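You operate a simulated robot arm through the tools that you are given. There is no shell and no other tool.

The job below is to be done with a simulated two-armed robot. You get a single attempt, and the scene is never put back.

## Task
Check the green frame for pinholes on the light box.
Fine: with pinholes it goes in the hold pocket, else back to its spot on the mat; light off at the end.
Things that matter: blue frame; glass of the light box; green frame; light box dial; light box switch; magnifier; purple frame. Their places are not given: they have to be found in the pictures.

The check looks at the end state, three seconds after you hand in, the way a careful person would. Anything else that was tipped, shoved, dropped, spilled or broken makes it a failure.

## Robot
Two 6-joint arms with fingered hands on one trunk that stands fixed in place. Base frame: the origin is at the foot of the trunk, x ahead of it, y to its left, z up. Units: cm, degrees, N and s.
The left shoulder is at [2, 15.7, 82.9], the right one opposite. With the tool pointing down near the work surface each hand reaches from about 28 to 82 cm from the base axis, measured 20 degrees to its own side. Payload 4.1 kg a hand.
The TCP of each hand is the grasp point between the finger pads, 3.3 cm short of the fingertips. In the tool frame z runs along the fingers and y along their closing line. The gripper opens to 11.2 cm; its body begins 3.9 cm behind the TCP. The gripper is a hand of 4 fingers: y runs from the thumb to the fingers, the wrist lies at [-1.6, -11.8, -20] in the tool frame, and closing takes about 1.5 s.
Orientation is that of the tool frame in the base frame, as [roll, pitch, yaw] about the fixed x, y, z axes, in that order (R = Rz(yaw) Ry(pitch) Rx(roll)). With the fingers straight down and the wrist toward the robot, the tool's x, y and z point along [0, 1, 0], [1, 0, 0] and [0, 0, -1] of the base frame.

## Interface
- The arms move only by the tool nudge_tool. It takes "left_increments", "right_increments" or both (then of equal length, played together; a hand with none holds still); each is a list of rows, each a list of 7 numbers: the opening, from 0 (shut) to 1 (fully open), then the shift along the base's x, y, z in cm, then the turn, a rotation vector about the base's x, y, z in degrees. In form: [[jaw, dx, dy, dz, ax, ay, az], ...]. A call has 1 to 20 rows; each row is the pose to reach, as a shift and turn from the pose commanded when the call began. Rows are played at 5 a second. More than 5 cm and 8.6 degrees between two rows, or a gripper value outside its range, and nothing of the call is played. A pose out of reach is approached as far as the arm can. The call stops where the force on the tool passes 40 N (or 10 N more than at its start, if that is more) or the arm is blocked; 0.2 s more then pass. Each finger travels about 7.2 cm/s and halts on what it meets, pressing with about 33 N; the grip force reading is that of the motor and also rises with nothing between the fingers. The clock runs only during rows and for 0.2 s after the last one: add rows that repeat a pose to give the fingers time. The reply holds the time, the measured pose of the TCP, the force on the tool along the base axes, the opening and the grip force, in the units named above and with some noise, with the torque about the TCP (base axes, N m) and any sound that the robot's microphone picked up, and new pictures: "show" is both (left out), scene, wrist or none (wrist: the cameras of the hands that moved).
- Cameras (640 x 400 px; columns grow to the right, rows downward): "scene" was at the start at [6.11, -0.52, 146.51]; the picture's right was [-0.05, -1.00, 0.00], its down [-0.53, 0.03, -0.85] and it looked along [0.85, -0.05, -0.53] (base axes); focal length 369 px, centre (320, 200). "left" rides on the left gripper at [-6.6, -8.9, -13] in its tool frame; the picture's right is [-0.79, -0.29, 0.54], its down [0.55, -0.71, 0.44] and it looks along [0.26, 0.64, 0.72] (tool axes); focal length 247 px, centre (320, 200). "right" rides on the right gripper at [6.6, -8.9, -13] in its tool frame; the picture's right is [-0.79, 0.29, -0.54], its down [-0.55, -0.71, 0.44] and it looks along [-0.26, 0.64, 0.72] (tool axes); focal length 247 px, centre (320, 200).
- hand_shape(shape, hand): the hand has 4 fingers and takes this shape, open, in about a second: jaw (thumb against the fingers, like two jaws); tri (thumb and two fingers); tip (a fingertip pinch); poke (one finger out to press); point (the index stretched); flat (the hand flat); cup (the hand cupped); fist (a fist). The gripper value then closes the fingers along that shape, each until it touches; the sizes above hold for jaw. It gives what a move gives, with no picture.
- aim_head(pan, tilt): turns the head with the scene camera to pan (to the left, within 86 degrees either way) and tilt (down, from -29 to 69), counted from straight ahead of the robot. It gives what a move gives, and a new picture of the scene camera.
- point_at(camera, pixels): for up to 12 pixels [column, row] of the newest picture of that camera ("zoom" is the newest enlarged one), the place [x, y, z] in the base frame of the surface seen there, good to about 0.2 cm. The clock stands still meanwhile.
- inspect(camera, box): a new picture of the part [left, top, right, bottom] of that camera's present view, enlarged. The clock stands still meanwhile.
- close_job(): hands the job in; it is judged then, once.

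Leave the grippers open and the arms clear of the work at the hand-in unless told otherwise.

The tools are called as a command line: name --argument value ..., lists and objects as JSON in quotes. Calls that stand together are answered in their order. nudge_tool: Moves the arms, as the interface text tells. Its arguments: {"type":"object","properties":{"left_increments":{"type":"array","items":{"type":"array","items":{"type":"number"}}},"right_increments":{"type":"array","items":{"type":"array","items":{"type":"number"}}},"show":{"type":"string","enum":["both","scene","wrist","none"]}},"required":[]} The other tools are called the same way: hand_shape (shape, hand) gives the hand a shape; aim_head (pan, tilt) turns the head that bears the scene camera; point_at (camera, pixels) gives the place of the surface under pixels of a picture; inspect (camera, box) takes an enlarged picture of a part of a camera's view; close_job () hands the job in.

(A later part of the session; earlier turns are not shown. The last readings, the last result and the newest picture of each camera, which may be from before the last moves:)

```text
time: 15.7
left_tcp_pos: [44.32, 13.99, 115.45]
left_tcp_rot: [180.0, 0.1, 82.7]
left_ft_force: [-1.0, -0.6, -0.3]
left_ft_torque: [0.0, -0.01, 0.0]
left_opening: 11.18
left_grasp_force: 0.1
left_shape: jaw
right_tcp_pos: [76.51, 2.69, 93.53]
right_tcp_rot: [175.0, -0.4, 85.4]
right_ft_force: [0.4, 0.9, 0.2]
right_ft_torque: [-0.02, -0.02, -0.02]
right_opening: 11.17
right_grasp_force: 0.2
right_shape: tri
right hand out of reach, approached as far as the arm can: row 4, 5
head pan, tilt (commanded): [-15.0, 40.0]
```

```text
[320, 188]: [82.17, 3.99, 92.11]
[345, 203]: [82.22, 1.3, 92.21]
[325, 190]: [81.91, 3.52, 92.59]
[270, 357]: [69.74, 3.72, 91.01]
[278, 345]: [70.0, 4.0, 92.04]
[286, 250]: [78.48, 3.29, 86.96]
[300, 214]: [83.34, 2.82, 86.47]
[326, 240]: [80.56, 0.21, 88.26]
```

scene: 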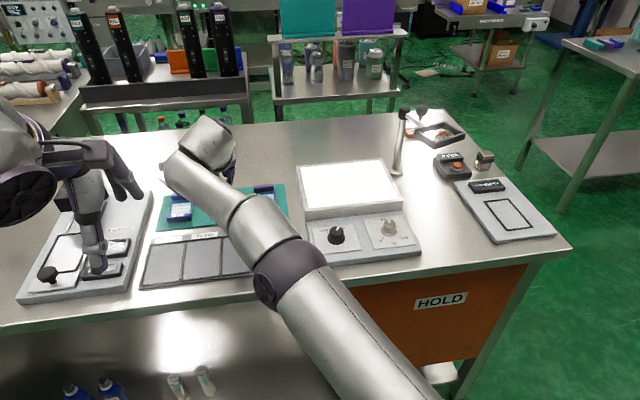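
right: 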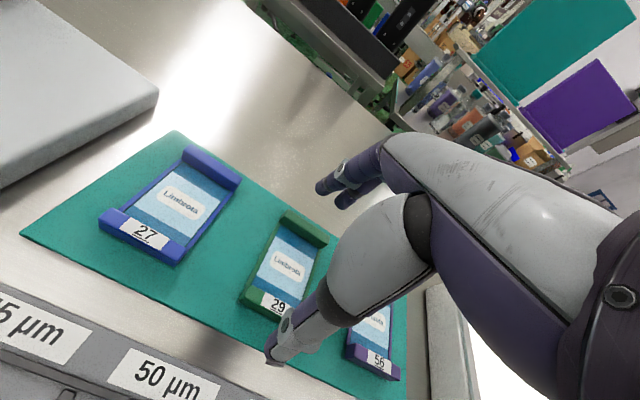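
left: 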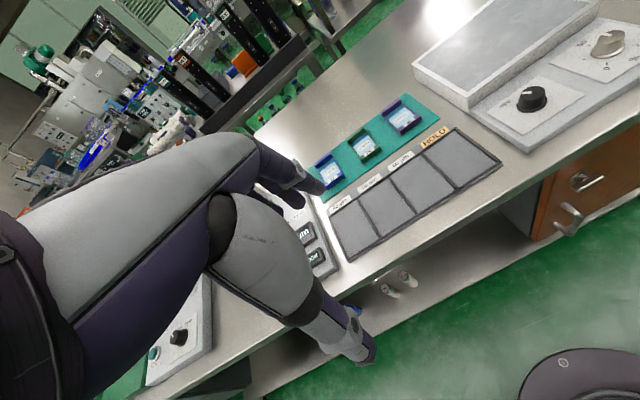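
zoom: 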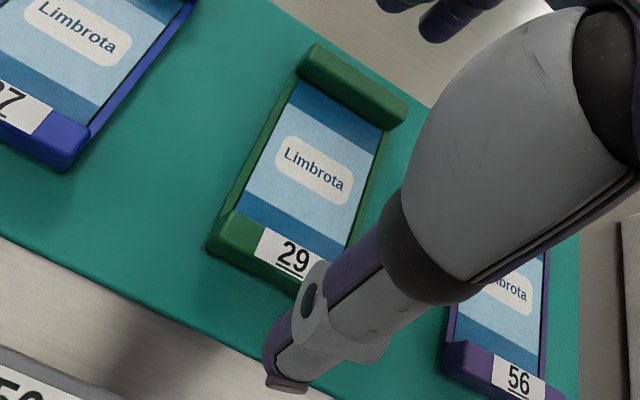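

The far bar's outer face is near x≈81.9 and my fingers are at about 82.2–82.3. I'll lower to z≈92 and edge forward to 77.3, with the tips still above the bar tops.

nudge_tool --right_increments '[[1, 0.4, 0.05, -0.7, 0, 0, 0], [1, 0.8, 0.1, -1.5, 0, 0, 0], [1, 0.8, 0.1, -1.5, 0, 0, 0], [1, 0.8, 0.1, -1.5, 0, 0, 0]]' --show "wrist"

```text
time: 16.7
left_tcp_pos: [44.17, 14.0, 115.26]
left_tcp_rot: [-180.0, 0.0, 82.6]
left_ft_force: [0.3, 0.5, -0.7]
left_ft_torque: [0.01, -0.02, 0.02]
left_opening: 11.16
left_grasp_force: 0.1
left_shape: jaw
right_tcp_pos: [76.92, 2.74, 91.76]
right_tcp_rot: [175.0, -0.4, 85.4]
right_ft_force: [0.6, -0.1, 0.0]
right_ft_torque: [-0.02, 0.01, -0.05]
right_opening: 11.16
right_grasp_force: 0.1
right_shape: tri
right hand out of reach, approached as far as the arm can: row 1, 2, 3, 4
head pan, tilt (commanded): [-15.0, 40.0]
```

right: 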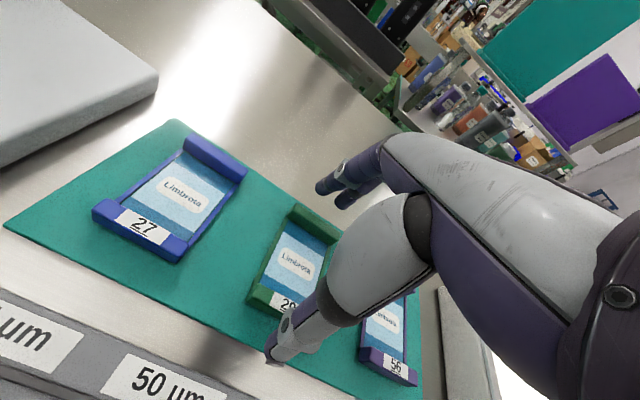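

The reach is at its limit here: x=76.9 with a 5° tilt. I'll lower to z≈90.4 with the fingers behind the far bar and the thumb in front, checking forces, so I can draw the frame a little closer and then grip it upright.

nudge_tool --right_increments '[[1, 0.15, 0, -0.4, 0, 0, 0], [1, 0.25, 0, -0.8, 0, 0, 0], [1, 0.3, 0, -1.1, 0, 0, 0], [1, 0.35, 0, -1.3, 0, 0, 0], [1, 0.35, 0, -1.3, 0, 0, 0]]' --show "wrist"

inspect --camera "right" --box '[240, 160, 360, 370]'

inspect --camera "left" --box '[300, 80, 440, 180]'

```text
time: 17.9
left_tcp_pos: [44.38, 13.9, 115.36]
left_tcp_rot: [180.0, 0.1, 82.7]
left_ft_force: [-0.2, 0.1, 0.3]
left_ft_torque: [0.02, 0.03, 0.03]
left_opening: 11.18
left_grasp_force: 0.0
left_shape: jaw
right_tcp_pos: [77.08, 2.81, 90.48]
right_tcp_rot: [175.0, -0.5, 85.6]
right_ft_force: [-0.1, 0.1, -0.2]
right_ft_torque: [-0.02, 0.03, 0.0]
right_opening: 11.19
right_grasp_force: 0.0
right_shape: tri
head pan, tilt (commanded): [-15.0, 40.0]
```

right: 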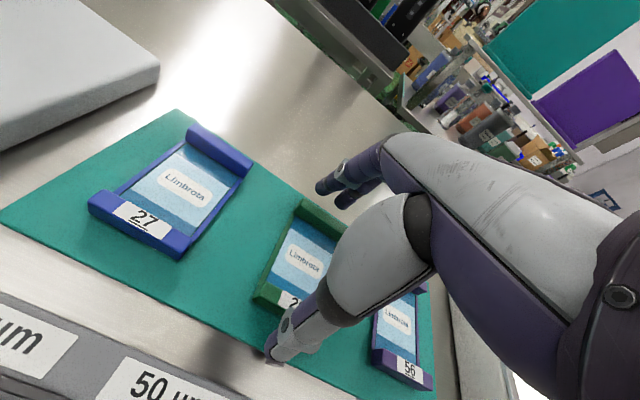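

```text
1.90 times, centred on (300, 265) of right
```

zoom: 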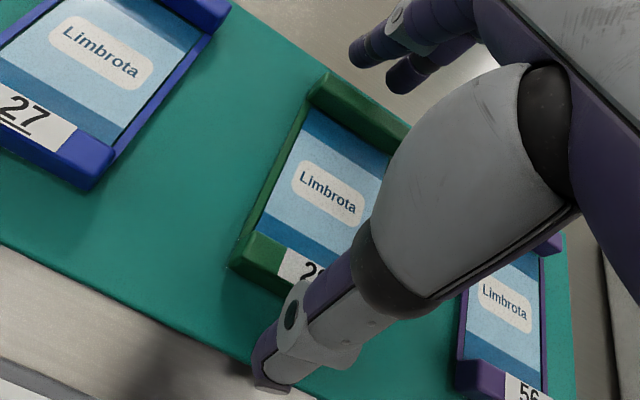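

```text
4.00 times, centred on (370, 130) of left
```

zoom: 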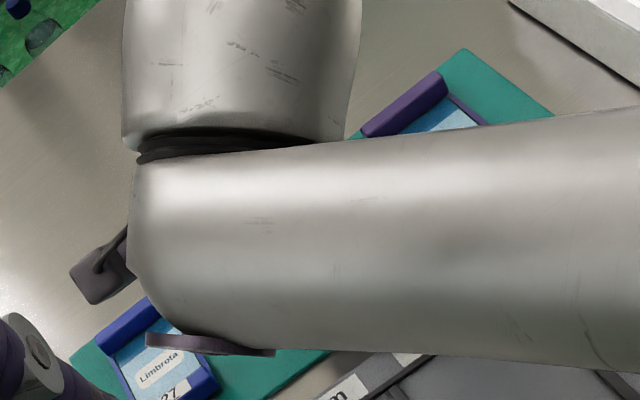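

I reached (77.1, 2.8, 90.5) cleanly, with the thumb in front of the near bar and the fingers behind the far bar. I'll check the tip heights.

inspect --camera "right" --box '[290, 160, 370, 230]'

point_at --camera "zoom" --pixels '[[205, 165], [215, 185], [225, 195], [290, 235], [300, 255], [310, 262], [120, 230], [200, 265], [240, 290], [260, 250], [180, 210], [255, 215]]'

inspect --camera "right" --box '[230, 290, 330, 370]'

point_at --camera "zoom" --pixels '[[225, 310], [228, 335], [250, 345], [270, 340], [220, 280], [240, 300]]'

```text
5.71 times, centred on (330, 195) of right
```

zoom: 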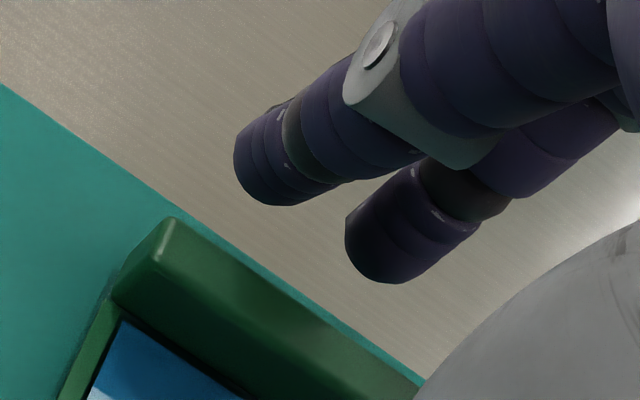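

```text
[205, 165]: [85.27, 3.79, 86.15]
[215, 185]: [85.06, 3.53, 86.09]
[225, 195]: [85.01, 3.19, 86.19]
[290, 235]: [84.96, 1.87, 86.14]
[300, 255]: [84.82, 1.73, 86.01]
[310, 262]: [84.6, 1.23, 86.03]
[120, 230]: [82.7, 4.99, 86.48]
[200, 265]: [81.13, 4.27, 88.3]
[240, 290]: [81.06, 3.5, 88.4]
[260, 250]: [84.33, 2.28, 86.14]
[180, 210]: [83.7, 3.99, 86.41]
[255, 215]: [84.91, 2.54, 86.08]
```

```text
5.00 times, centred on (280, 330) of right
```

zoom: 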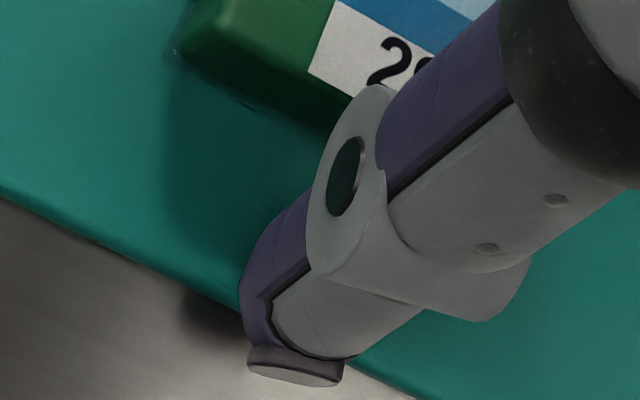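

```text
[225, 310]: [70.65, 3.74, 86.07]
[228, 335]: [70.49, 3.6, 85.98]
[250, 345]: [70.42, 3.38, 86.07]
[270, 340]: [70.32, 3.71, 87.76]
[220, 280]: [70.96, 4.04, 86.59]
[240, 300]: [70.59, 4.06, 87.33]
```

I'll point directly at the finger bodies to get their tip heights and clearance to the far bar.

inspect --camera "right" --box '[290, 160, 370, 230]'

point_at --camera "zoom" --pixels '[[245, 180], [260, 195], [280, 200], [300, 190], [355, 255], [375, 272], [400, 270], [430, 240], [180, 225], [300, 295], [400, 370], [190, 290]]'

```text
5.71 times, centred on (330, 195) of right
```

zoom: 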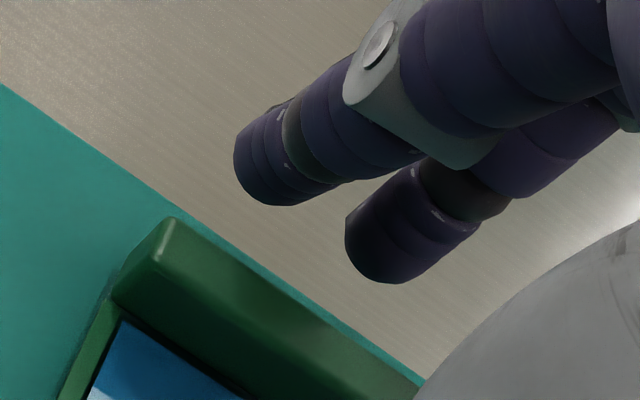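

```text
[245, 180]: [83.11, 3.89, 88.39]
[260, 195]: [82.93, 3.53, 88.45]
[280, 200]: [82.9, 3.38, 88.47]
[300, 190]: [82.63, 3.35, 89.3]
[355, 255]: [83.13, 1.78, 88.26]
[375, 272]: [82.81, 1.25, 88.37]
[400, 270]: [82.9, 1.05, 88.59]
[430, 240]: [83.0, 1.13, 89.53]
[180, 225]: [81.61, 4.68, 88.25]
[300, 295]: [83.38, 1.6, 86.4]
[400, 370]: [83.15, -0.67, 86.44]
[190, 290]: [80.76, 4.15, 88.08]
```

The fingers clear the far bar by about 1 cm and the thumb clears the near bar by about 1.4 cm. I'll reduce the tilt to about 3° and lower to z≈90.15 for a deeper hold on the bars.

nudge_tool --right_increments '[[1, -0.05, 0, 0, 0, 1, 0], [1, -0.1, 0, -0.15, 0, 2, 0], [1, -0.15, 0, -0.3, 0, 2.3, 0], [1, -0.15, 0, -0.3, 0, 2.3, 0]]' --show "none"

inspect --camera "right" --box '[290, 160, 370, 230]'

point_at --camera "zoom" --pixels '[[260, 195], [280, 200], [375, 275], [400, 272], [180, 235]]'

```text
time: 18.9
left_tcp_pos: [44.24, 13.97, 115.38]
left_tcp_rot: [-179.8, 0.0, 82.6]
left_ft_force: [0.2, 0.4, 0.4]
left_ft_torque: [-0.01, -0.01, -0.01]
left_opening: 11.18
left_grasp_force: 0.0
left_shape: jaw
right_tcp_pos: [76.24, 2.86, 89.9]
right_tcp_rot: [177.4, -0.2, 85.3]
right_ft_force: [1.1, 0.4, 0.1]
right_ft_torque: [0.0, 0.03, -0.01]
right_opening: 11.17
right_grasp_force: 0.2
right_shape: tri
right hand out of reach, approached as far as the arm can: row 3, 4
head pan, tilt (commanded): [-15.0, 40.0]
```

```text
5.71 times, centred on (330, 195) of right
```

zoom: 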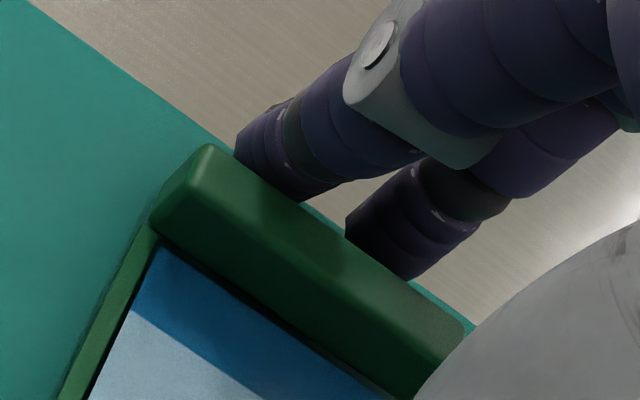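

```text
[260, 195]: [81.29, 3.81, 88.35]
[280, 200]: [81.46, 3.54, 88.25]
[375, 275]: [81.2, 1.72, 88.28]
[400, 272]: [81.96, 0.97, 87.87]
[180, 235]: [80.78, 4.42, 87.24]
```

The fingers now sit just behind the far bar with good overlap. I'll raise 0.2 cm for mat clearance and close the hand gradually onto the two end bars.

nudge_tool --right_increments '[[1, 0, 0, 0.2, 0, 0, 0], [0.92, 0, 0, 0.2, 0, 0, 0], [0.86, 0, 0, 0.2, 0, 0, 0], [0.8, 0, 0, 0.2, 0, 0, 0], [0.74, 0, 0, 0.2, 0, 0, 0], [0.7, 0, 0, 0.2, 0, 0, 0], [0.7, 0, 0, 0.2, 0, 0, 0], [0.7, 0, 0, 0.2, 0, 0, 0]]' --show "wrist"

inspect --camera "right" --box '[230, 150, 390, 370]'

```text
time: 20.7
left_tcp_pos: [44.24, 13.92, 115.41]
left_tcp_rot: [180.0, -0.1, 82.6]
left_ft_force: [0.5, -0.2, -0.6]
left_ft_torque: [-0.01, -0.02, 0.04]
left_opening: 11.17
left_grasp_force: 0.0
left_shape: jaw
right_tcp_pos: [76.27, 2.82, 90.08]
right_tcp_rot: [177.3, -0.1, 85.3]
right_ft_force: [-0.1, -0.5, -0.2]
right_ft_torque: [0.01, 0.02, -0.04]
right_opening: 8.4
right_grasp_force: 33.2
right_shape: tri
head pan, tilt (commanded): [-15.0, 40.0]
```

right: 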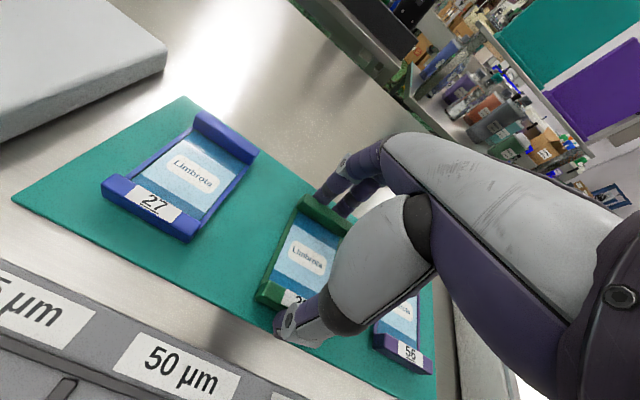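

```text
1.82 times, centred on (310, 260) of right
```

zoom: 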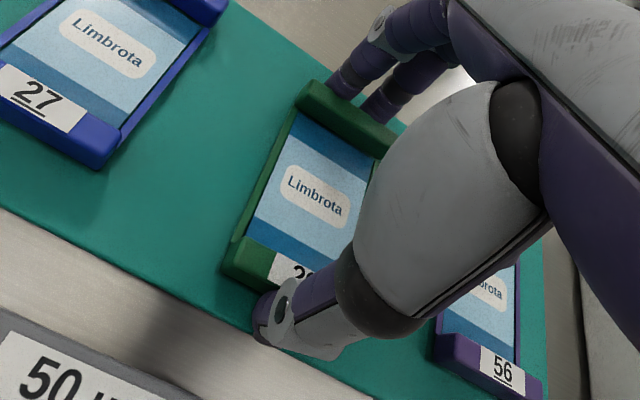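

The grip has halted at 8.4 cm with 33 N, so the frame is clamped. I'll lift it slightly while pulling back a little for reach.

nudge_tool --right_increments '[[0.7, -0.1, 0, 0.4, 0, 0, 0], [0.7, -0.4, -0.1, 1.0, 0, 0, 0], [0.7, -0.8, -0.2, 2.0, 0, 0, 0], [0.7, -0.8, -0.2, 2.0, 0, 0, 0]]' --show "wrist"

inspect --camera "right" --box '[230, 150, 390, 370]'

```text
time: 21.7
left_tcp_pos: [44.23, 13.93, 115.39]
left_tcp_rot: [180.0, 0.0, 82.6]
left_ft_force: [0.0, 0.4, -0.2]
left_ft_torque: [0.03, 0.01, 0.0]
left_opening: 11.16
left_grasp_force: 0.0
left_shape: jaw
right_tcp_pos: [75.32, 2.71, 92.07]
right_tcp_rot: [177.3, -0.2, 85.4]
right_ft_force: [0.4, 0.3, -0.4]
right_ft_torque: [0.02, 0.02, 0.01]
right_opening: 8.39
right_grasp_force: 33.4
right_shape: tri
head pan, tilt (commanded): [-15.0, 40.0]
```

right: 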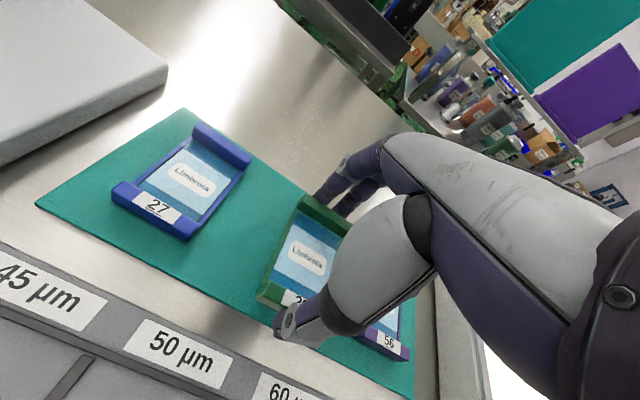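

```text
1.82 times, centred on (310, 260) of right
```

zoom: 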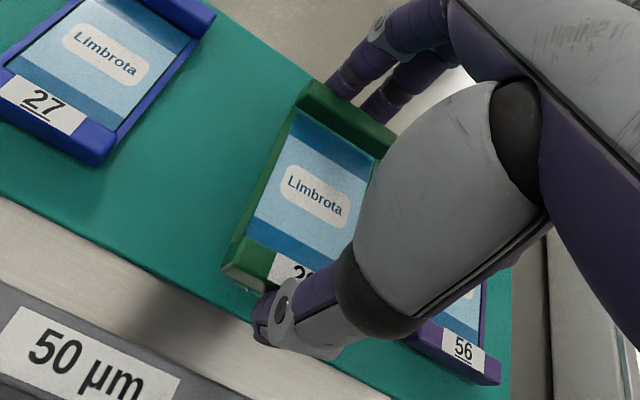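

The frame lifts cleanly. I'll carry it up and back, then right over the lit glass to about (73, −27.5), staying above everything.

nudge_tool --right_increments '[[0.7, -1.5, -0.5, 1.5, 0, 0, 0], [0.7, -3, -1.2, 3.3, 0, 0, 0], [0.7, -4.5, -2, 5, 0, 0, 0], [0.7, -5.3, -4, 6, 0, 0, 0], [0.7, -5.3, -7, 6, 0, 0, 0], [0.7, -5.3, -10, 6, 0, 0, 0], [0.7, -5.3, -13, 6, 0, 0, 0], [0.7, -5.3, -16, 6, 0, 0, 0], [0.7, -5.3, -19, 6, 0, 0, 0], [0.7, -5.3, -22, 6, 0, 0, 0], [0.7, -5.3, -25, 6, 0, 0, 0], [0.7, -5.0, -28, 6, 0, 0, 0], [0.7, -4, -30, 6, 0, 0, 0], [0.7, -2.8, -30.2, 5, 0, 0, 0], [0.7, -2.3, -30.2, 4.5, 0, 0, 0], [0.7, -2.3, -30.2, 4.5, 0, 0, 0]]'

inspect --camera "right" --box '[200, 130, 420, 370]'

inspect --camera "scene" --box '[280, 90, 480, 270]'

```text
time: 25.1
left_tcp_pos: [44.27, 14.01, 115.22]
left_tcp_rot: [-180.0, 0.0, 82.6]
left_ft_force: [-0.5, 0.0, 0.4]
left_ft_torque: [-0.01, 0.0, 0.02]
left_opening: 11.21
left_grasp_force: 0.0
left_shape: jaw
right_tcp_pos: [72.9, -27.39, 96.51]
right_tcp_rot: [177.3, -0.2, 85.4]
right_ft_force: [0.1, -0.1, -1.0]
right_ft_torque: [0.0, -0.01, -0.02]
right_opening: 8.39
right_grasp_force: 33.1
right_shape: tri
head pan, tilt (commanded): [-15.0, 40.0]
```

scene: 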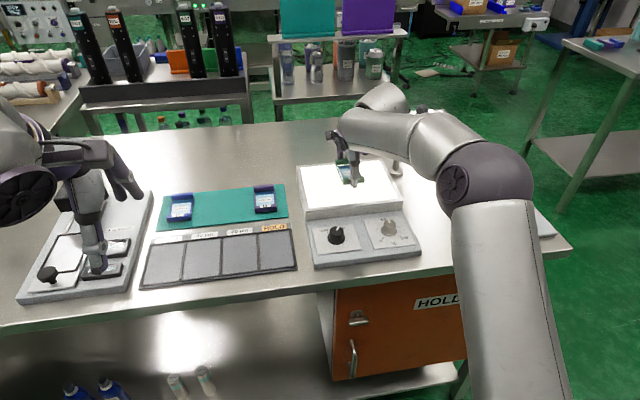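
right: 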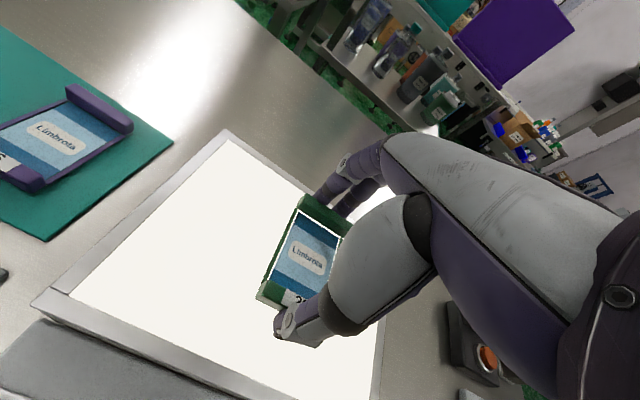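

```text
1.67 times, centred on (310, 250) of right
```

zoom: 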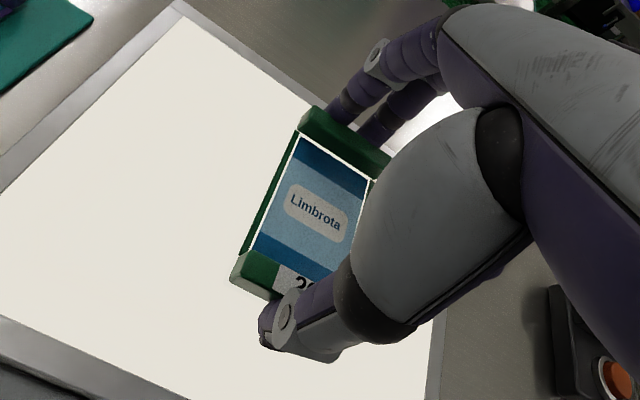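

```text
2.22 times, centred on (380, 180) of scene
```

zoom: 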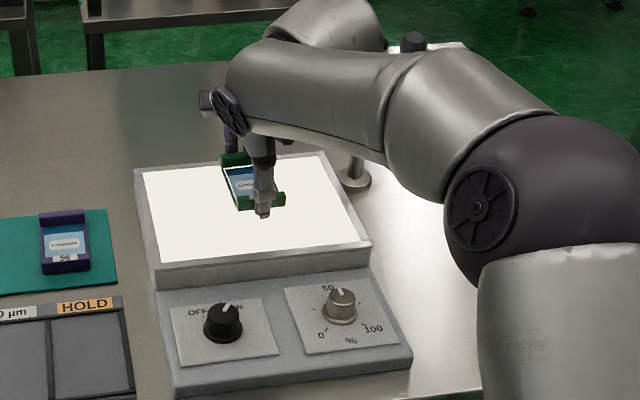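

The frame is over the lit glass. I'll lower it to just above the glass, about z 94.3.

nudge_tool --right_increments '[[0.7, 0, 0, -0.8, 0, 0, 0], [0.7, 0, 0, -1.5, 0, 0, 0], [0.7, 0, 0, -1.9, 0, 0, 0], [0.7, 0, 0, -2.1, 0, 0, 0], [0.7, 0, 0, -2.1, 0, 0, 0]]' --show "wrist"

inspect --camera "scene" --box '[290, 130, 410, 230]'

```text
time: 26.3
left_tcp_pos: [44.17, 13.89, 115.5]
left_tcp_rot: [-180.0, 0.0, 82.6]
left_ft_force: [0.1, -0.3, -0.4]
left_ft_torque: [-0.02, 0.02, 0.03]
left_opening: 11.15
left_grasp_force: 0.0
left_shape: jaw
right_tcp_pos: [73.11, -27.52, 94.38]
right_tcp_rot: [177.3, -0.2, 85.3]
right_ft_force: [0.2, -0.2, -0.6]
right_ft_torque: [0.03, 0.02, 0.02]
right_opening: 8.41
right_grasp_force: 32.8
right_shape: tri
head pan, tilt (commanded): [-15.0, 40.0]
```

right: 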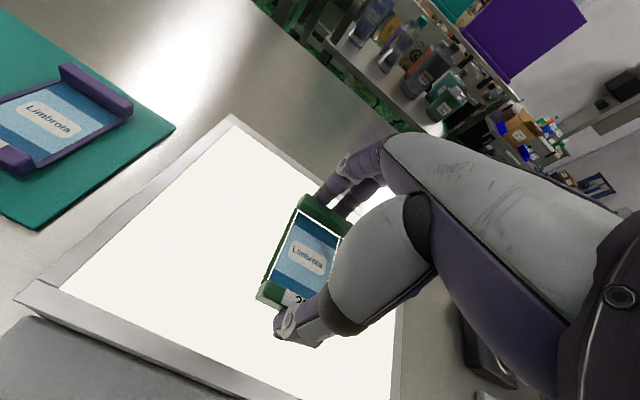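

```text
4.00 times, centred on (350, 180) of scene
```

zoom: 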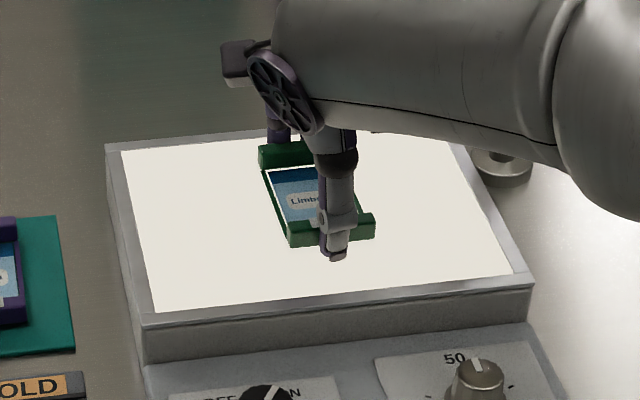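

I'll lower a little more, watching for contact with the glass.

nudge_tool --right_increments '[[0.7, 0, 0, -0.1, 0, 0, 0], [0.7, 0, 0, -0.2, 0, 0, 0], [0.7, 0, 0, -0.2, 0, 0, 0]]' --show "none"

point_at --camera "scene" --pixels '[[340, 190], [365, 200], [330, 200], [355, 207], [370, 180]]'

```text
time: 27.1
left_tcp_pos: [44.23, 13.87, 115.27]
left_tcp_rot: [-180.0, 0.0, 82.6]
left_ft_force: [0.6, 0.3, 0.6]
left_ft_torque: [-0.01, -0.02, 0.01]
left_opening: 11.15
left_grasp_force: 0.0
left_shape: jaw
right_tcp_pos: [73.1, -27.5, 94.22]
right_tcp_rot: [177.2, -0.1, 85.3]
right_ft_force: [0.7, 0.0, 0.3]
right_ft_torque: [0.02, 0.03, 0.02]
right_opening: 8.39
right_grasp_force: 33.0
right_shape: tri
head pan, tilt (commanded): [-15.0, 40.0]
```

```text
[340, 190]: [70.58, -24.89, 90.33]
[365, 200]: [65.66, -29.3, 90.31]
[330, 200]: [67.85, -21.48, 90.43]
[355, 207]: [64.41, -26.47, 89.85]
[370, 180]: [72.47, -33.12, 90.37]
```

The glass is at z≈90.35. I'll continue down by small steps.

nudge_tool --right_increments '[[0.7, 0, 0, -0.08, 0, 0, 0], [0.7, 0, 0, -0.16, 0, 0, 0], [0.7, 0, 0, -0.16, 0, 0, 0]]' --show "none"

```text
time: 27.9
left_tcp_pos: [44.11, 13.9, 115.33]
left_tcp_rot: [-180.0, 0.0, 82.6]
left_ft_force: [-0.9, -0.1, 0.1]
left_ft_torque: [0.0, 0.02, 0.02]
left_opening: 11.18
left_grasp_force: 0.0
left_shape: jaw
right_tcp_pos: [73.02, -27.49, 94.03]
right_tcp_rot: [177.3, -0.2, 85.4]
right_ft_force: [0.3, -0.2, 1.5]
right_ft_torque: [0.01, 0.05, -0.04]
right_opening: 8.39
right_grasp_force: 32.9
right_shape: tri
head pan, tilt (commanded): [-15.0, 40.0]
```

There's a hint of contact, with +1.5 N in z. One more small step down should confirm it.

nudge_tool --right_increments '[[0.7, 0, 0, -0.08, 0, 0, 0], [0.7, 0, 0, -0.08, 0, 0, 0]]' --show "none"

```text
time: 28.5
left_tcp_pos: [44.18, 13.89, 115.29]
left_tcp_rot: [-180.0, -0.1, 82.6]
left_ft_force: [-0.2, 1.0, 1.0]
left_ft_torque: [0.01, 0.01, 0.0]
left_opening: 11.17
left_grasp_force: 0.0
left_shape: jaw
right_tcp_pos: [73.28, -27.54, 94.19]
right_tcp_rot: [177.1, -0.2, 85.5]
right_ft_force: [0.3, -0.7, 3.7]
right_ft_torque: [0.03, 0.15, -0.02]
right_opening: 8.39
right_grasp_force: 33.1
right_shape: tri
head pan, tilt (commanded): [-15.0, 40.0]
```

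Contact is confirmed at 3.7 N. I'll open the fingers slowly to leave the frame on the glass, then rise straight up.

nudge_tool --right_increments '[[0.78, 0, 0, 0.05, 0, 0, 0], [0.85, 0, 0, 0.05, 0, 0, 0], [0.92, 0, 0, 0.05, 0, 0, 0], [1, 0, 0, 0.05, 0, 0, 0], [1, 0, 0, 0.05, 0, 0, 0], [1, 0, 0, 0.05, 0, 0, 0]]' --show "wrist"

inspect --camera "scene" --box '[310, 140, 410, 220]'

```text
time: 29.9
left_tcp_pos: [44.29, 13.86, 115.16]
left_tcp_rot: [180.0, 0.0, 82.6]
left_ft_force: [0.3, 0.4, 0.0]
left_ft_torque: [0.01, -0.01, 0.01]
left_opening: 11.16
left_grasp_force: 0.1
left_shape: jaw
right_tcp_pos: [73.0, -27.53, 94.12]
right_tcp_rot: [177.3, -0.3, 85.5]
right_ft_force: [-0.5, -0.2, -0.2]
right_ft_torque: [0.02, 0.0, 0.03]
right_opening: 11.13
right_grasp_force: 0.2
right_shape: tri
head pan, tilt (commanded): [-15.0, 40.0]
```

right: 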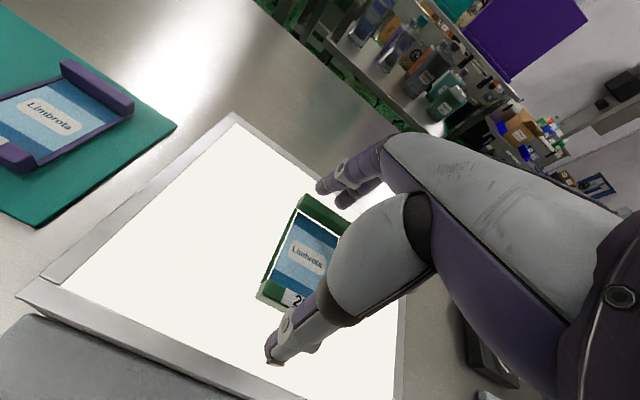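

```text
5.00 times, centred on (360, 180) of scene
```

zoom: 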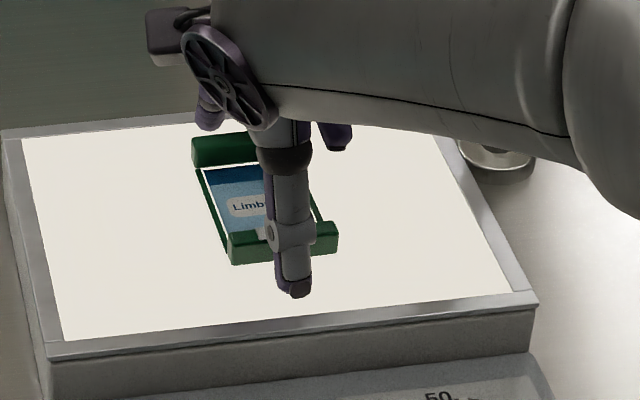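

The frame is released on the glass. I'll rise and back away so the cameras can see the lit film.

nudge_tool --right_increments '[[1, 0, 0, 1.2, 0, 0, 0], [1, 0, 0, 2.6, 0, 0, 0], [1, 0, 0, 4, 0, 0, 0], [1, -2, 0, 6.5, 0, 0, 0], [1, -5, 0, 9, 0, 0, 0], [1, -9, 0, 11, 0, 0, 0], [1, -13, 0, 13, 0, 0, 0], [1, -16, 0, 15, 0, 0, 0], [1, -19, 0, 17, 0, 0, 0], [1, -22, 0, 19, 0, 0, 0], [1, -25, 0, 20, 0, 0, 0], [1, -28, 0, 21, 0, 0, 0]]'

inspect --camera "scene" --box '[320, 150, 390, 210]'

inspect --camera "right" --box '[200, 120, 360, 280]'

```text
time: 32.5
left_tcp_pos: [44.23, 14.07, 115.41]
left_tcp_rot: [-180.0, 0.0, 82.5]
left_ft_force: [0.2, -0.8, -0.1]
left_ft_torque: [-0.02, 0.02, 0.01]
left_opening: 11.12
left_grasp_force: 0.1
left_shape: jaw
right_tcp_pos: [45.03, -27.44, 114.99]
right_tcp_rot: [177.4, -0.1, 85.4]
right_ft_force: [0.3, -0.4, -0.2]
right_ft_torque: [0.03, 0.0, 0.02]
right_opening: 11.17
right_grasp_force: 0.2
right_shape: tri
head pan, tilt (commanded): [-15.0, 40.0]
```

scene: 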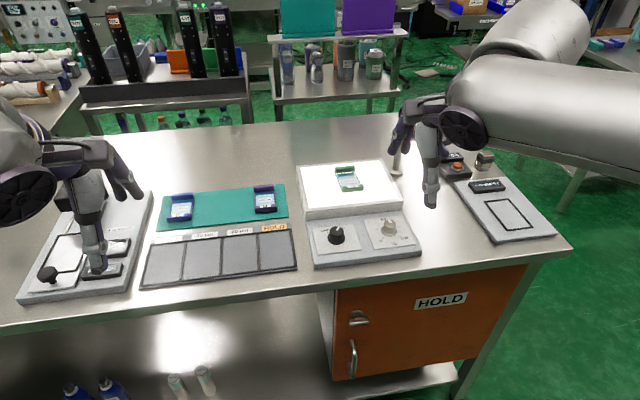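
right: 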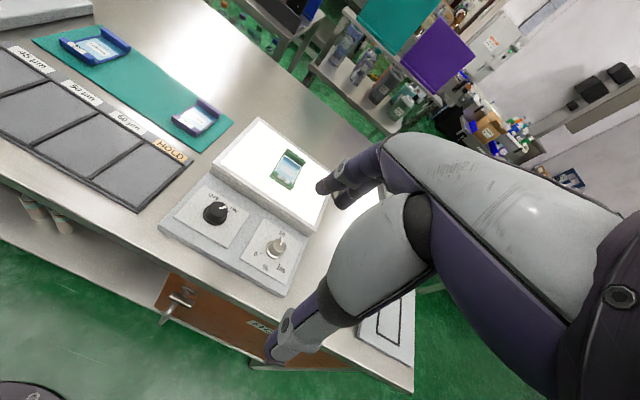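

```text
6.67 times, centred on (355, 180) of scene
```

zoom: 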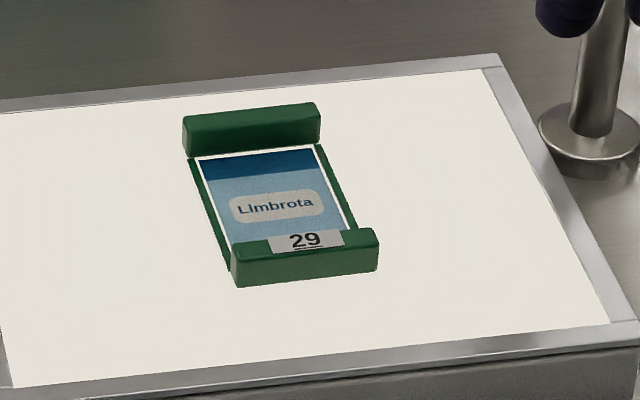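

```text
2.50 times, centred on (280, 200) of right
```

zoom: 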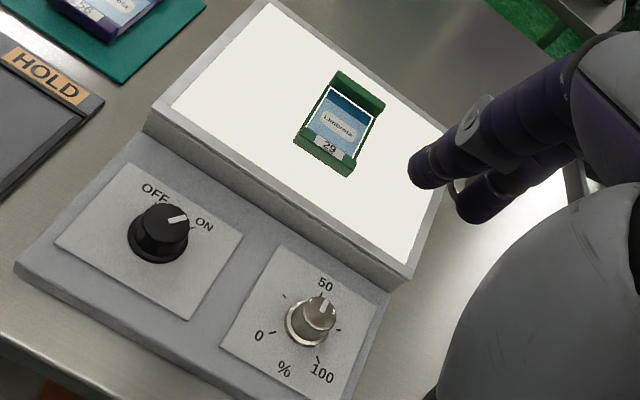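

The frame sits flat on the lit glass. I'll zoom tightly on its film to look for bright pinholes.

inspect --camera "scene" --box '[338, 168, 362, 192]'

inspect --camera "right" --box '[268, 145, 310, 192]'

aim_head --pan -20 --tilt 42

```text
16.00 times, centred on (350, 180) of scene
```

zoom: 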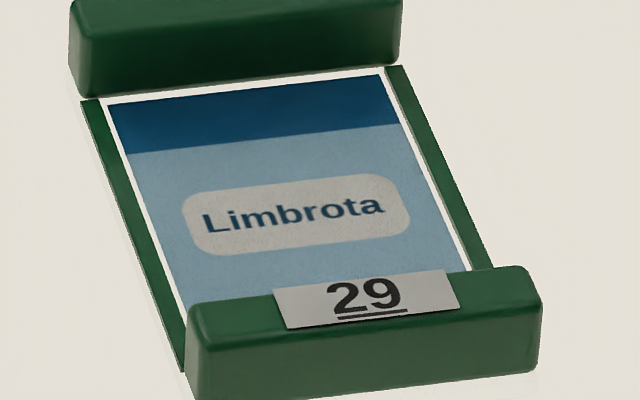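

```text
8.51 times, centred on (289, 168) of right
```

zoom: 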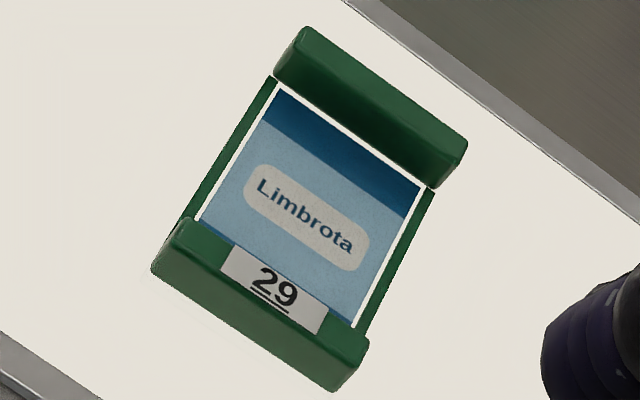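

```text
time: 33.2
left_tcp_pos: [44.2, 13.86, 115.23]
left_tcp_rot: [179.9, 0.0, 82.6]
left_ft_force: [0.2, 0.2, -0.6]
left_ft_torque: [0.0, -0.02, -0.03]
left_opening: 11.18
left_grasp_force: 0.1
left_shape: jaw
right_tcp_pos: [45.08, -27.44, 115.09]
right_tcp_rot: [177.3, -0.2, 85.4]
right_ft_force: [-0.1, 0.1, 0.8]
right_ft_torque: [0.03, 0.01, -0.02]
right_opening: 11.2
right_grasp_force: 0.0
right_shape: tri
head pan, tilt (commanded): [-20.0, 42.0]
```

scene: 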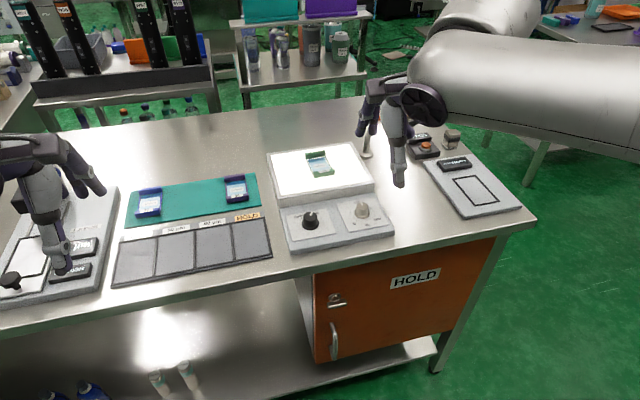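

No pinholes are obvious at 16× with the dial at 50%. I'll zoom in more tightly on parts of the film in the new scene view (film around (318, 163)).

inspect --camera "scene" --box '[308, 154, 330, 170]'

inspect --camera "scene" --box '[310, 162, 332, 174]'

inspect --camera "right" --box '[280, 150, 306, 182]'

inspect --camera "scene" --box '[340, 60, 500, 200]'

```text
16.00 times, centred on (319, 162) of scene
```

zoom: 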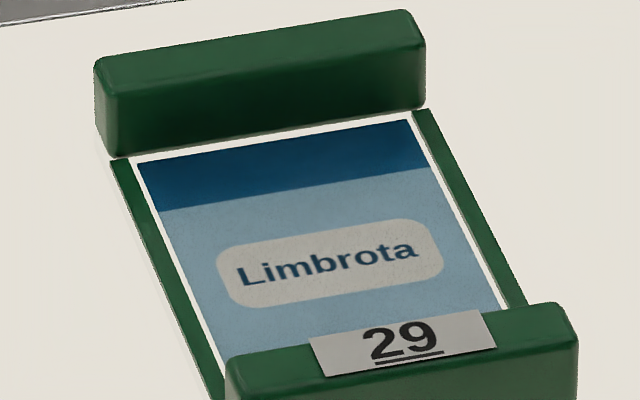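

```text
16.00 times, centred on (321, 168) of scene
```

zoom: 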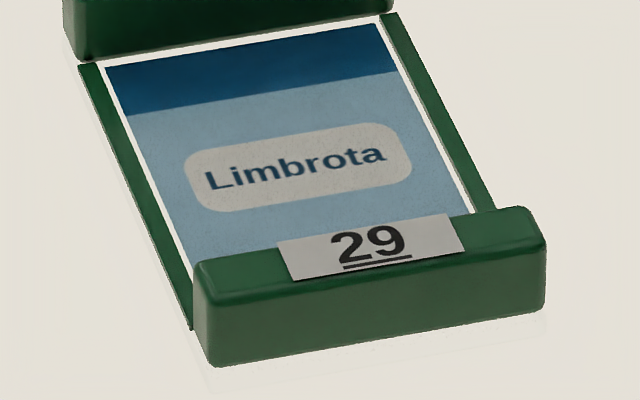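

```text
12.50 times, centred on (293, 166) of right
```

zoom: 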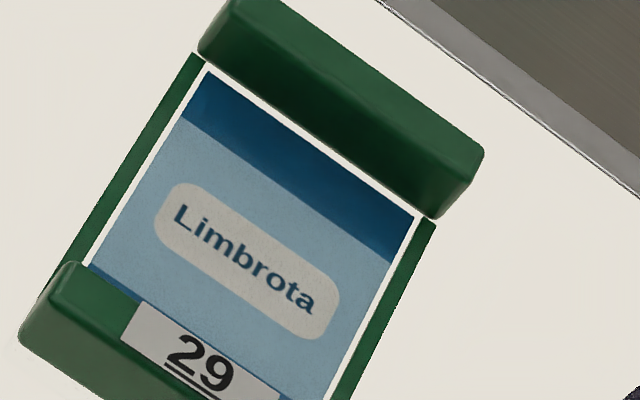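

```text
2.86 times, centred on (420, 130) of scene
```

zoom: 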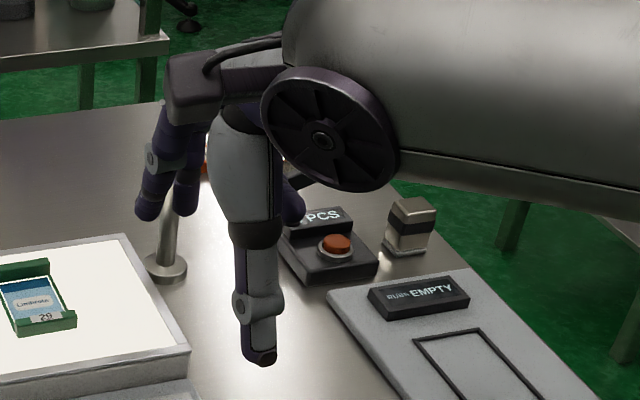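

Still no pinholes at the strongest zoom. The dial and the magnifier exist for this check, so before deciding I'll measure the magnifier. I'll shift the right hand left for a clear view of it.

nudge_tool --right_increments '[[1, 0, 4, 0, 0, 0, 0], [1, 0, 8, 0, 0, 0, 0], [1, 0, 12, 0, 0, 0, 0], [1, 0, 16, 0, 0, 0, 0], [1, 0, 16, 0, 0, 0, 0]]' --show "scene"

inspect --camera "scene" --box '[330, 70, 470, 180]'

inspect --camera "scene" --box '[270, 180, 400, 250]'

```text
time: 34.4
left_tcp_pos: [44.19, 13.9, 115.34]
left_tcp_rot: [180.0, 0.0, 82.7]
left_ft_force: [-0.2, 0.7, -0.2]
left_ft_torque: [0.03, -0.02, -0.01]
left_opening: 11.19
left_grasp_force: 0.1
left_shape: jaw
right_tcp_pos: [45.37, -11.51, 114.82]
right_tcp_rot: [177.3, -0.3, 85.4]
right_ft_force: [-0.1, 0.2, 1.1]
right_ft_torque: [0.01, -0.02, -0.01]
right_opening: 11.18
right_grasp_force: 0.1
right_shape: tri
head pan, tilt (commanded): [-20.0, 42.0]
```

scene: 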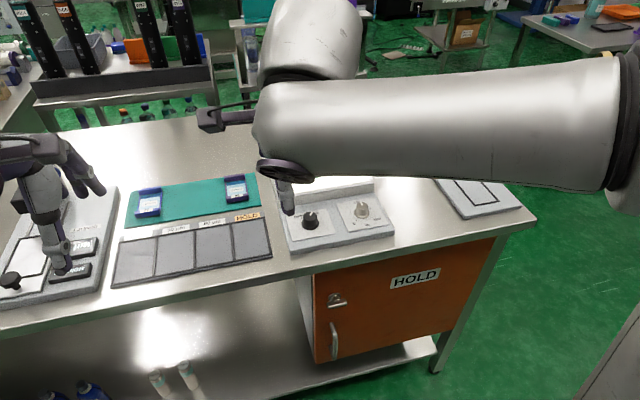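

```text
3.64 times, centred on (400, 125) of scene
```

zoom: 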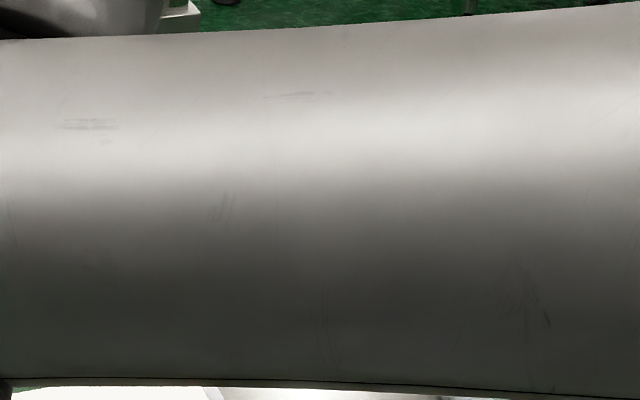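

```text
4.92 times, centred on (335, 215) of scene
```

zoom: 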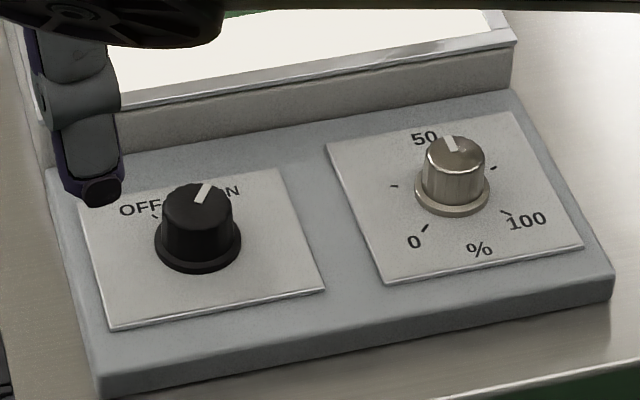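

The forearm is hiding the magnifier. I'll move the hand forward-left over the tray, well above it, where the arm lies out of that line of sight.

nudge_tool --right_increments '[[1, 3.1, 1.6, -1.8, 0, 0, 0], [1, 6.2, 3.2, -3.6, 0, 0, 0], [1, 9.3, 4.8, -5.4, 0, 0, 0], [1, 12.4, 6.4, -7.2, 0, 0, 0], [1, 15.5, 8, -9, 0, 0, 0], [1, 18.6, 9.5, -10.8, 0, 0, 0], [1, 18.6, 9.5, -10.8, 0, 0, 0]]' --show "scene"

inspect --camera "scene" --box '[330, 70, 470, 180]'

```text
time: 36.0
left_tcp_pos: [44.2, 13.94, 115.32]
left_tcp_rot: [179.9, 0.1, 82.6]
left_ft_force: [-0.1, -1.3, 0.4]
left_ft_torque: [0.0, -0.05, 0.0]
left_opening: 11.19
left_grasp_force: 0.1
left_shape: jaw
right_tcp_pos: [63.97, -2.14, 104.45]
right_tcp_rot: [177.3, -0.1, 85.4]
right_ft_force: [0.6, 0.3, -0.8]
right_ft_torque: [-0.01, 0.02, -0.01]
right_opening: 11.16
right_grasp_force: 0.1
right_shape: tri
head pan, tilt (commanded): [-20.0, 42.0]
```

scene: 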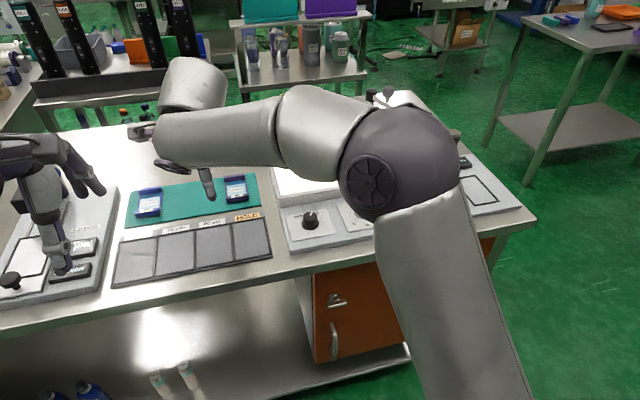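

```text
3.64 times, centred on (400, 125) of scene
```

zoom: 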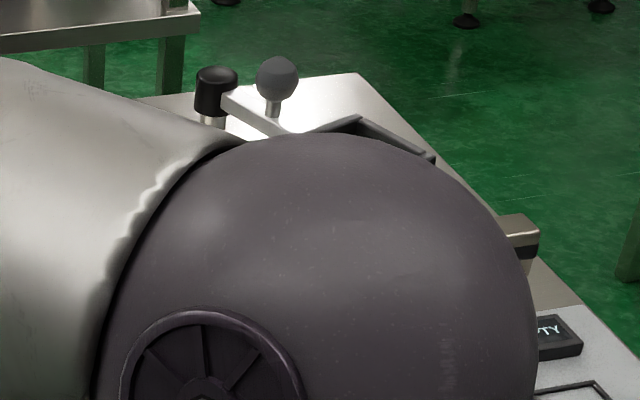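

The ball handle and post cap are visible now. I'll measure them.

point_at --camera "zoom" --pixels '[[217, 70], [217, 95], [277, 62], [277, 80], [274, 110], [235, 100], [280, 125], [358, 117], [433, 157], [330, 126], [400, 140]]'

```text
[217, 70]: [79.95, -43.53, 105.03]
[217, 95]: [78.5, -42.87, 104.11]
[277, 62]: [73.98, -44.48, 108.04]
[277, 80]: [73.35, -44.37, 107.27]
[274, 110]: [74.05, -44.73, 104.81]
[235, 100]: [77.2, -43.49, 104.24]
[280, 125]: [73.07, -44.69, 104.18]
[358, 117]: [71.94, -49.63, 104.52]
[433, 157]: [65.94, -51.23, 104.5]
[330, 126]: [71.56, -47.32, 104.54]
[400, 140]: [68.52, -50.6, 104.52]
```

The magnifier's post is at (79, −43), with its arm and lens at z≈104.5 reaching toward the robot around y −44 to −52. I'll move the right hand to about (58, −30, 105), away from the magnifier, for a close view of the film through its wrist camera.

nudge_tool --right_increments '[[1, -1.5, -3.5, 0.5, 0, 0, 0], [1, -3, -7, 0.5, 0, 0, 0], [1, -4.5, -10.5, 0.5, 0, 0, 0], [1, -6, -14, 0.5, 0, 0, 0], [1, -6, -17.5, 0.5, 0, 0, 0], [1, -6, -21, 0.5, 0, 0, 0], [1, -6, -24.5, 0.5, 0, 0, 0], [1, -6, -28, 0.5, 0, 0, 0], [1, -6, -28, 0.5, 0, 0, 0]]'

inspect --camera "right" --box '[220, 130, 330, 220]'

```text
time: 38.0
left_tcp_pos: [44.08, 13.94, 115.29]
left_tcp_rot: [179.9, 0.0, 82.7]
left_ft_force: [0.8, -0.1, -0.1]
left_ft_torque: [-0.01, 0.0, 0.0]
left_opening: 11.14
left_grasp_force: 0.1
left_shape: jaw
right_tcp_pos: [57.99, -30.42, 104.61]
right_tcp_rot: [177.3, -0.2, 85.4]
right_ft_force: [0.0, 0.1, -0.5]
right_ft_torque: [-0.02, 0.02, 0.0]
right_opening: 11.19
right_grasp_force: 0.0
right_shape: tri
head pan, tilt (commanded): [-20.0, 42.0]
```

scene: 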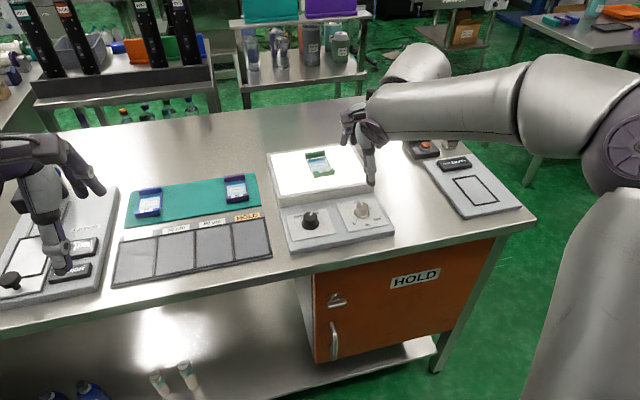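
right: 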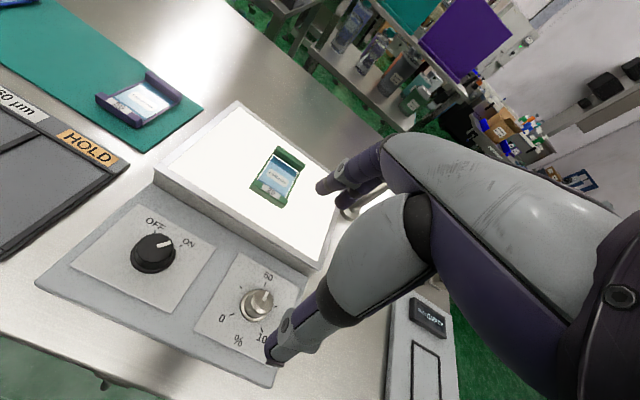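

```text
4.44 times, centred on (275, 175) of right
```

zoom: 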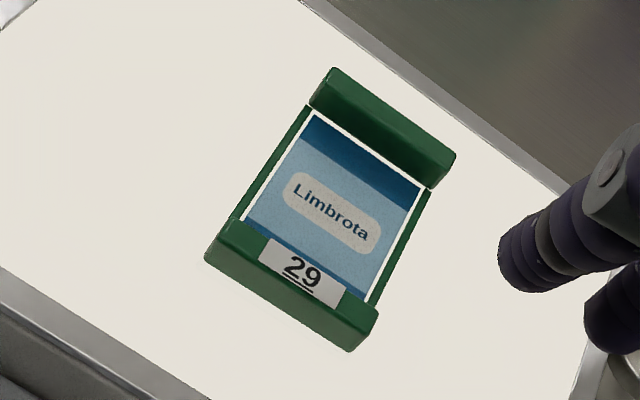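

I have a good close view now. I'll zoom as tightly as possible on the upper and lower halves of the film.

inspect --camera "right" --box '[262, 156, 296, 178]'

inspect --camera "right" --box '[258, 170, 292, 192]'

inspect --camera "right" --box '[274, 168, 290, 178]'

```text
16.00 times, centred on (279, 167) of right
```

zoom: 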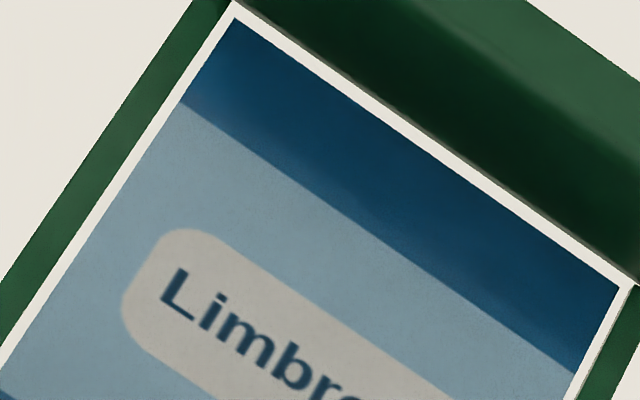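

```text
16.00 times, centred on (275, 181) of right
```

zoom: 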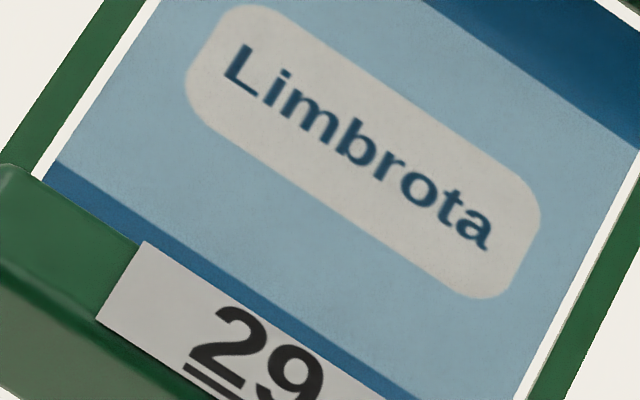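

```text
16.00 times, centred on (282, 173) of right
```

zoom: 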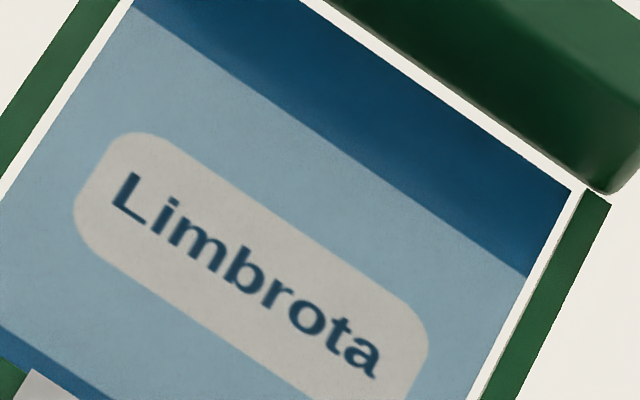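

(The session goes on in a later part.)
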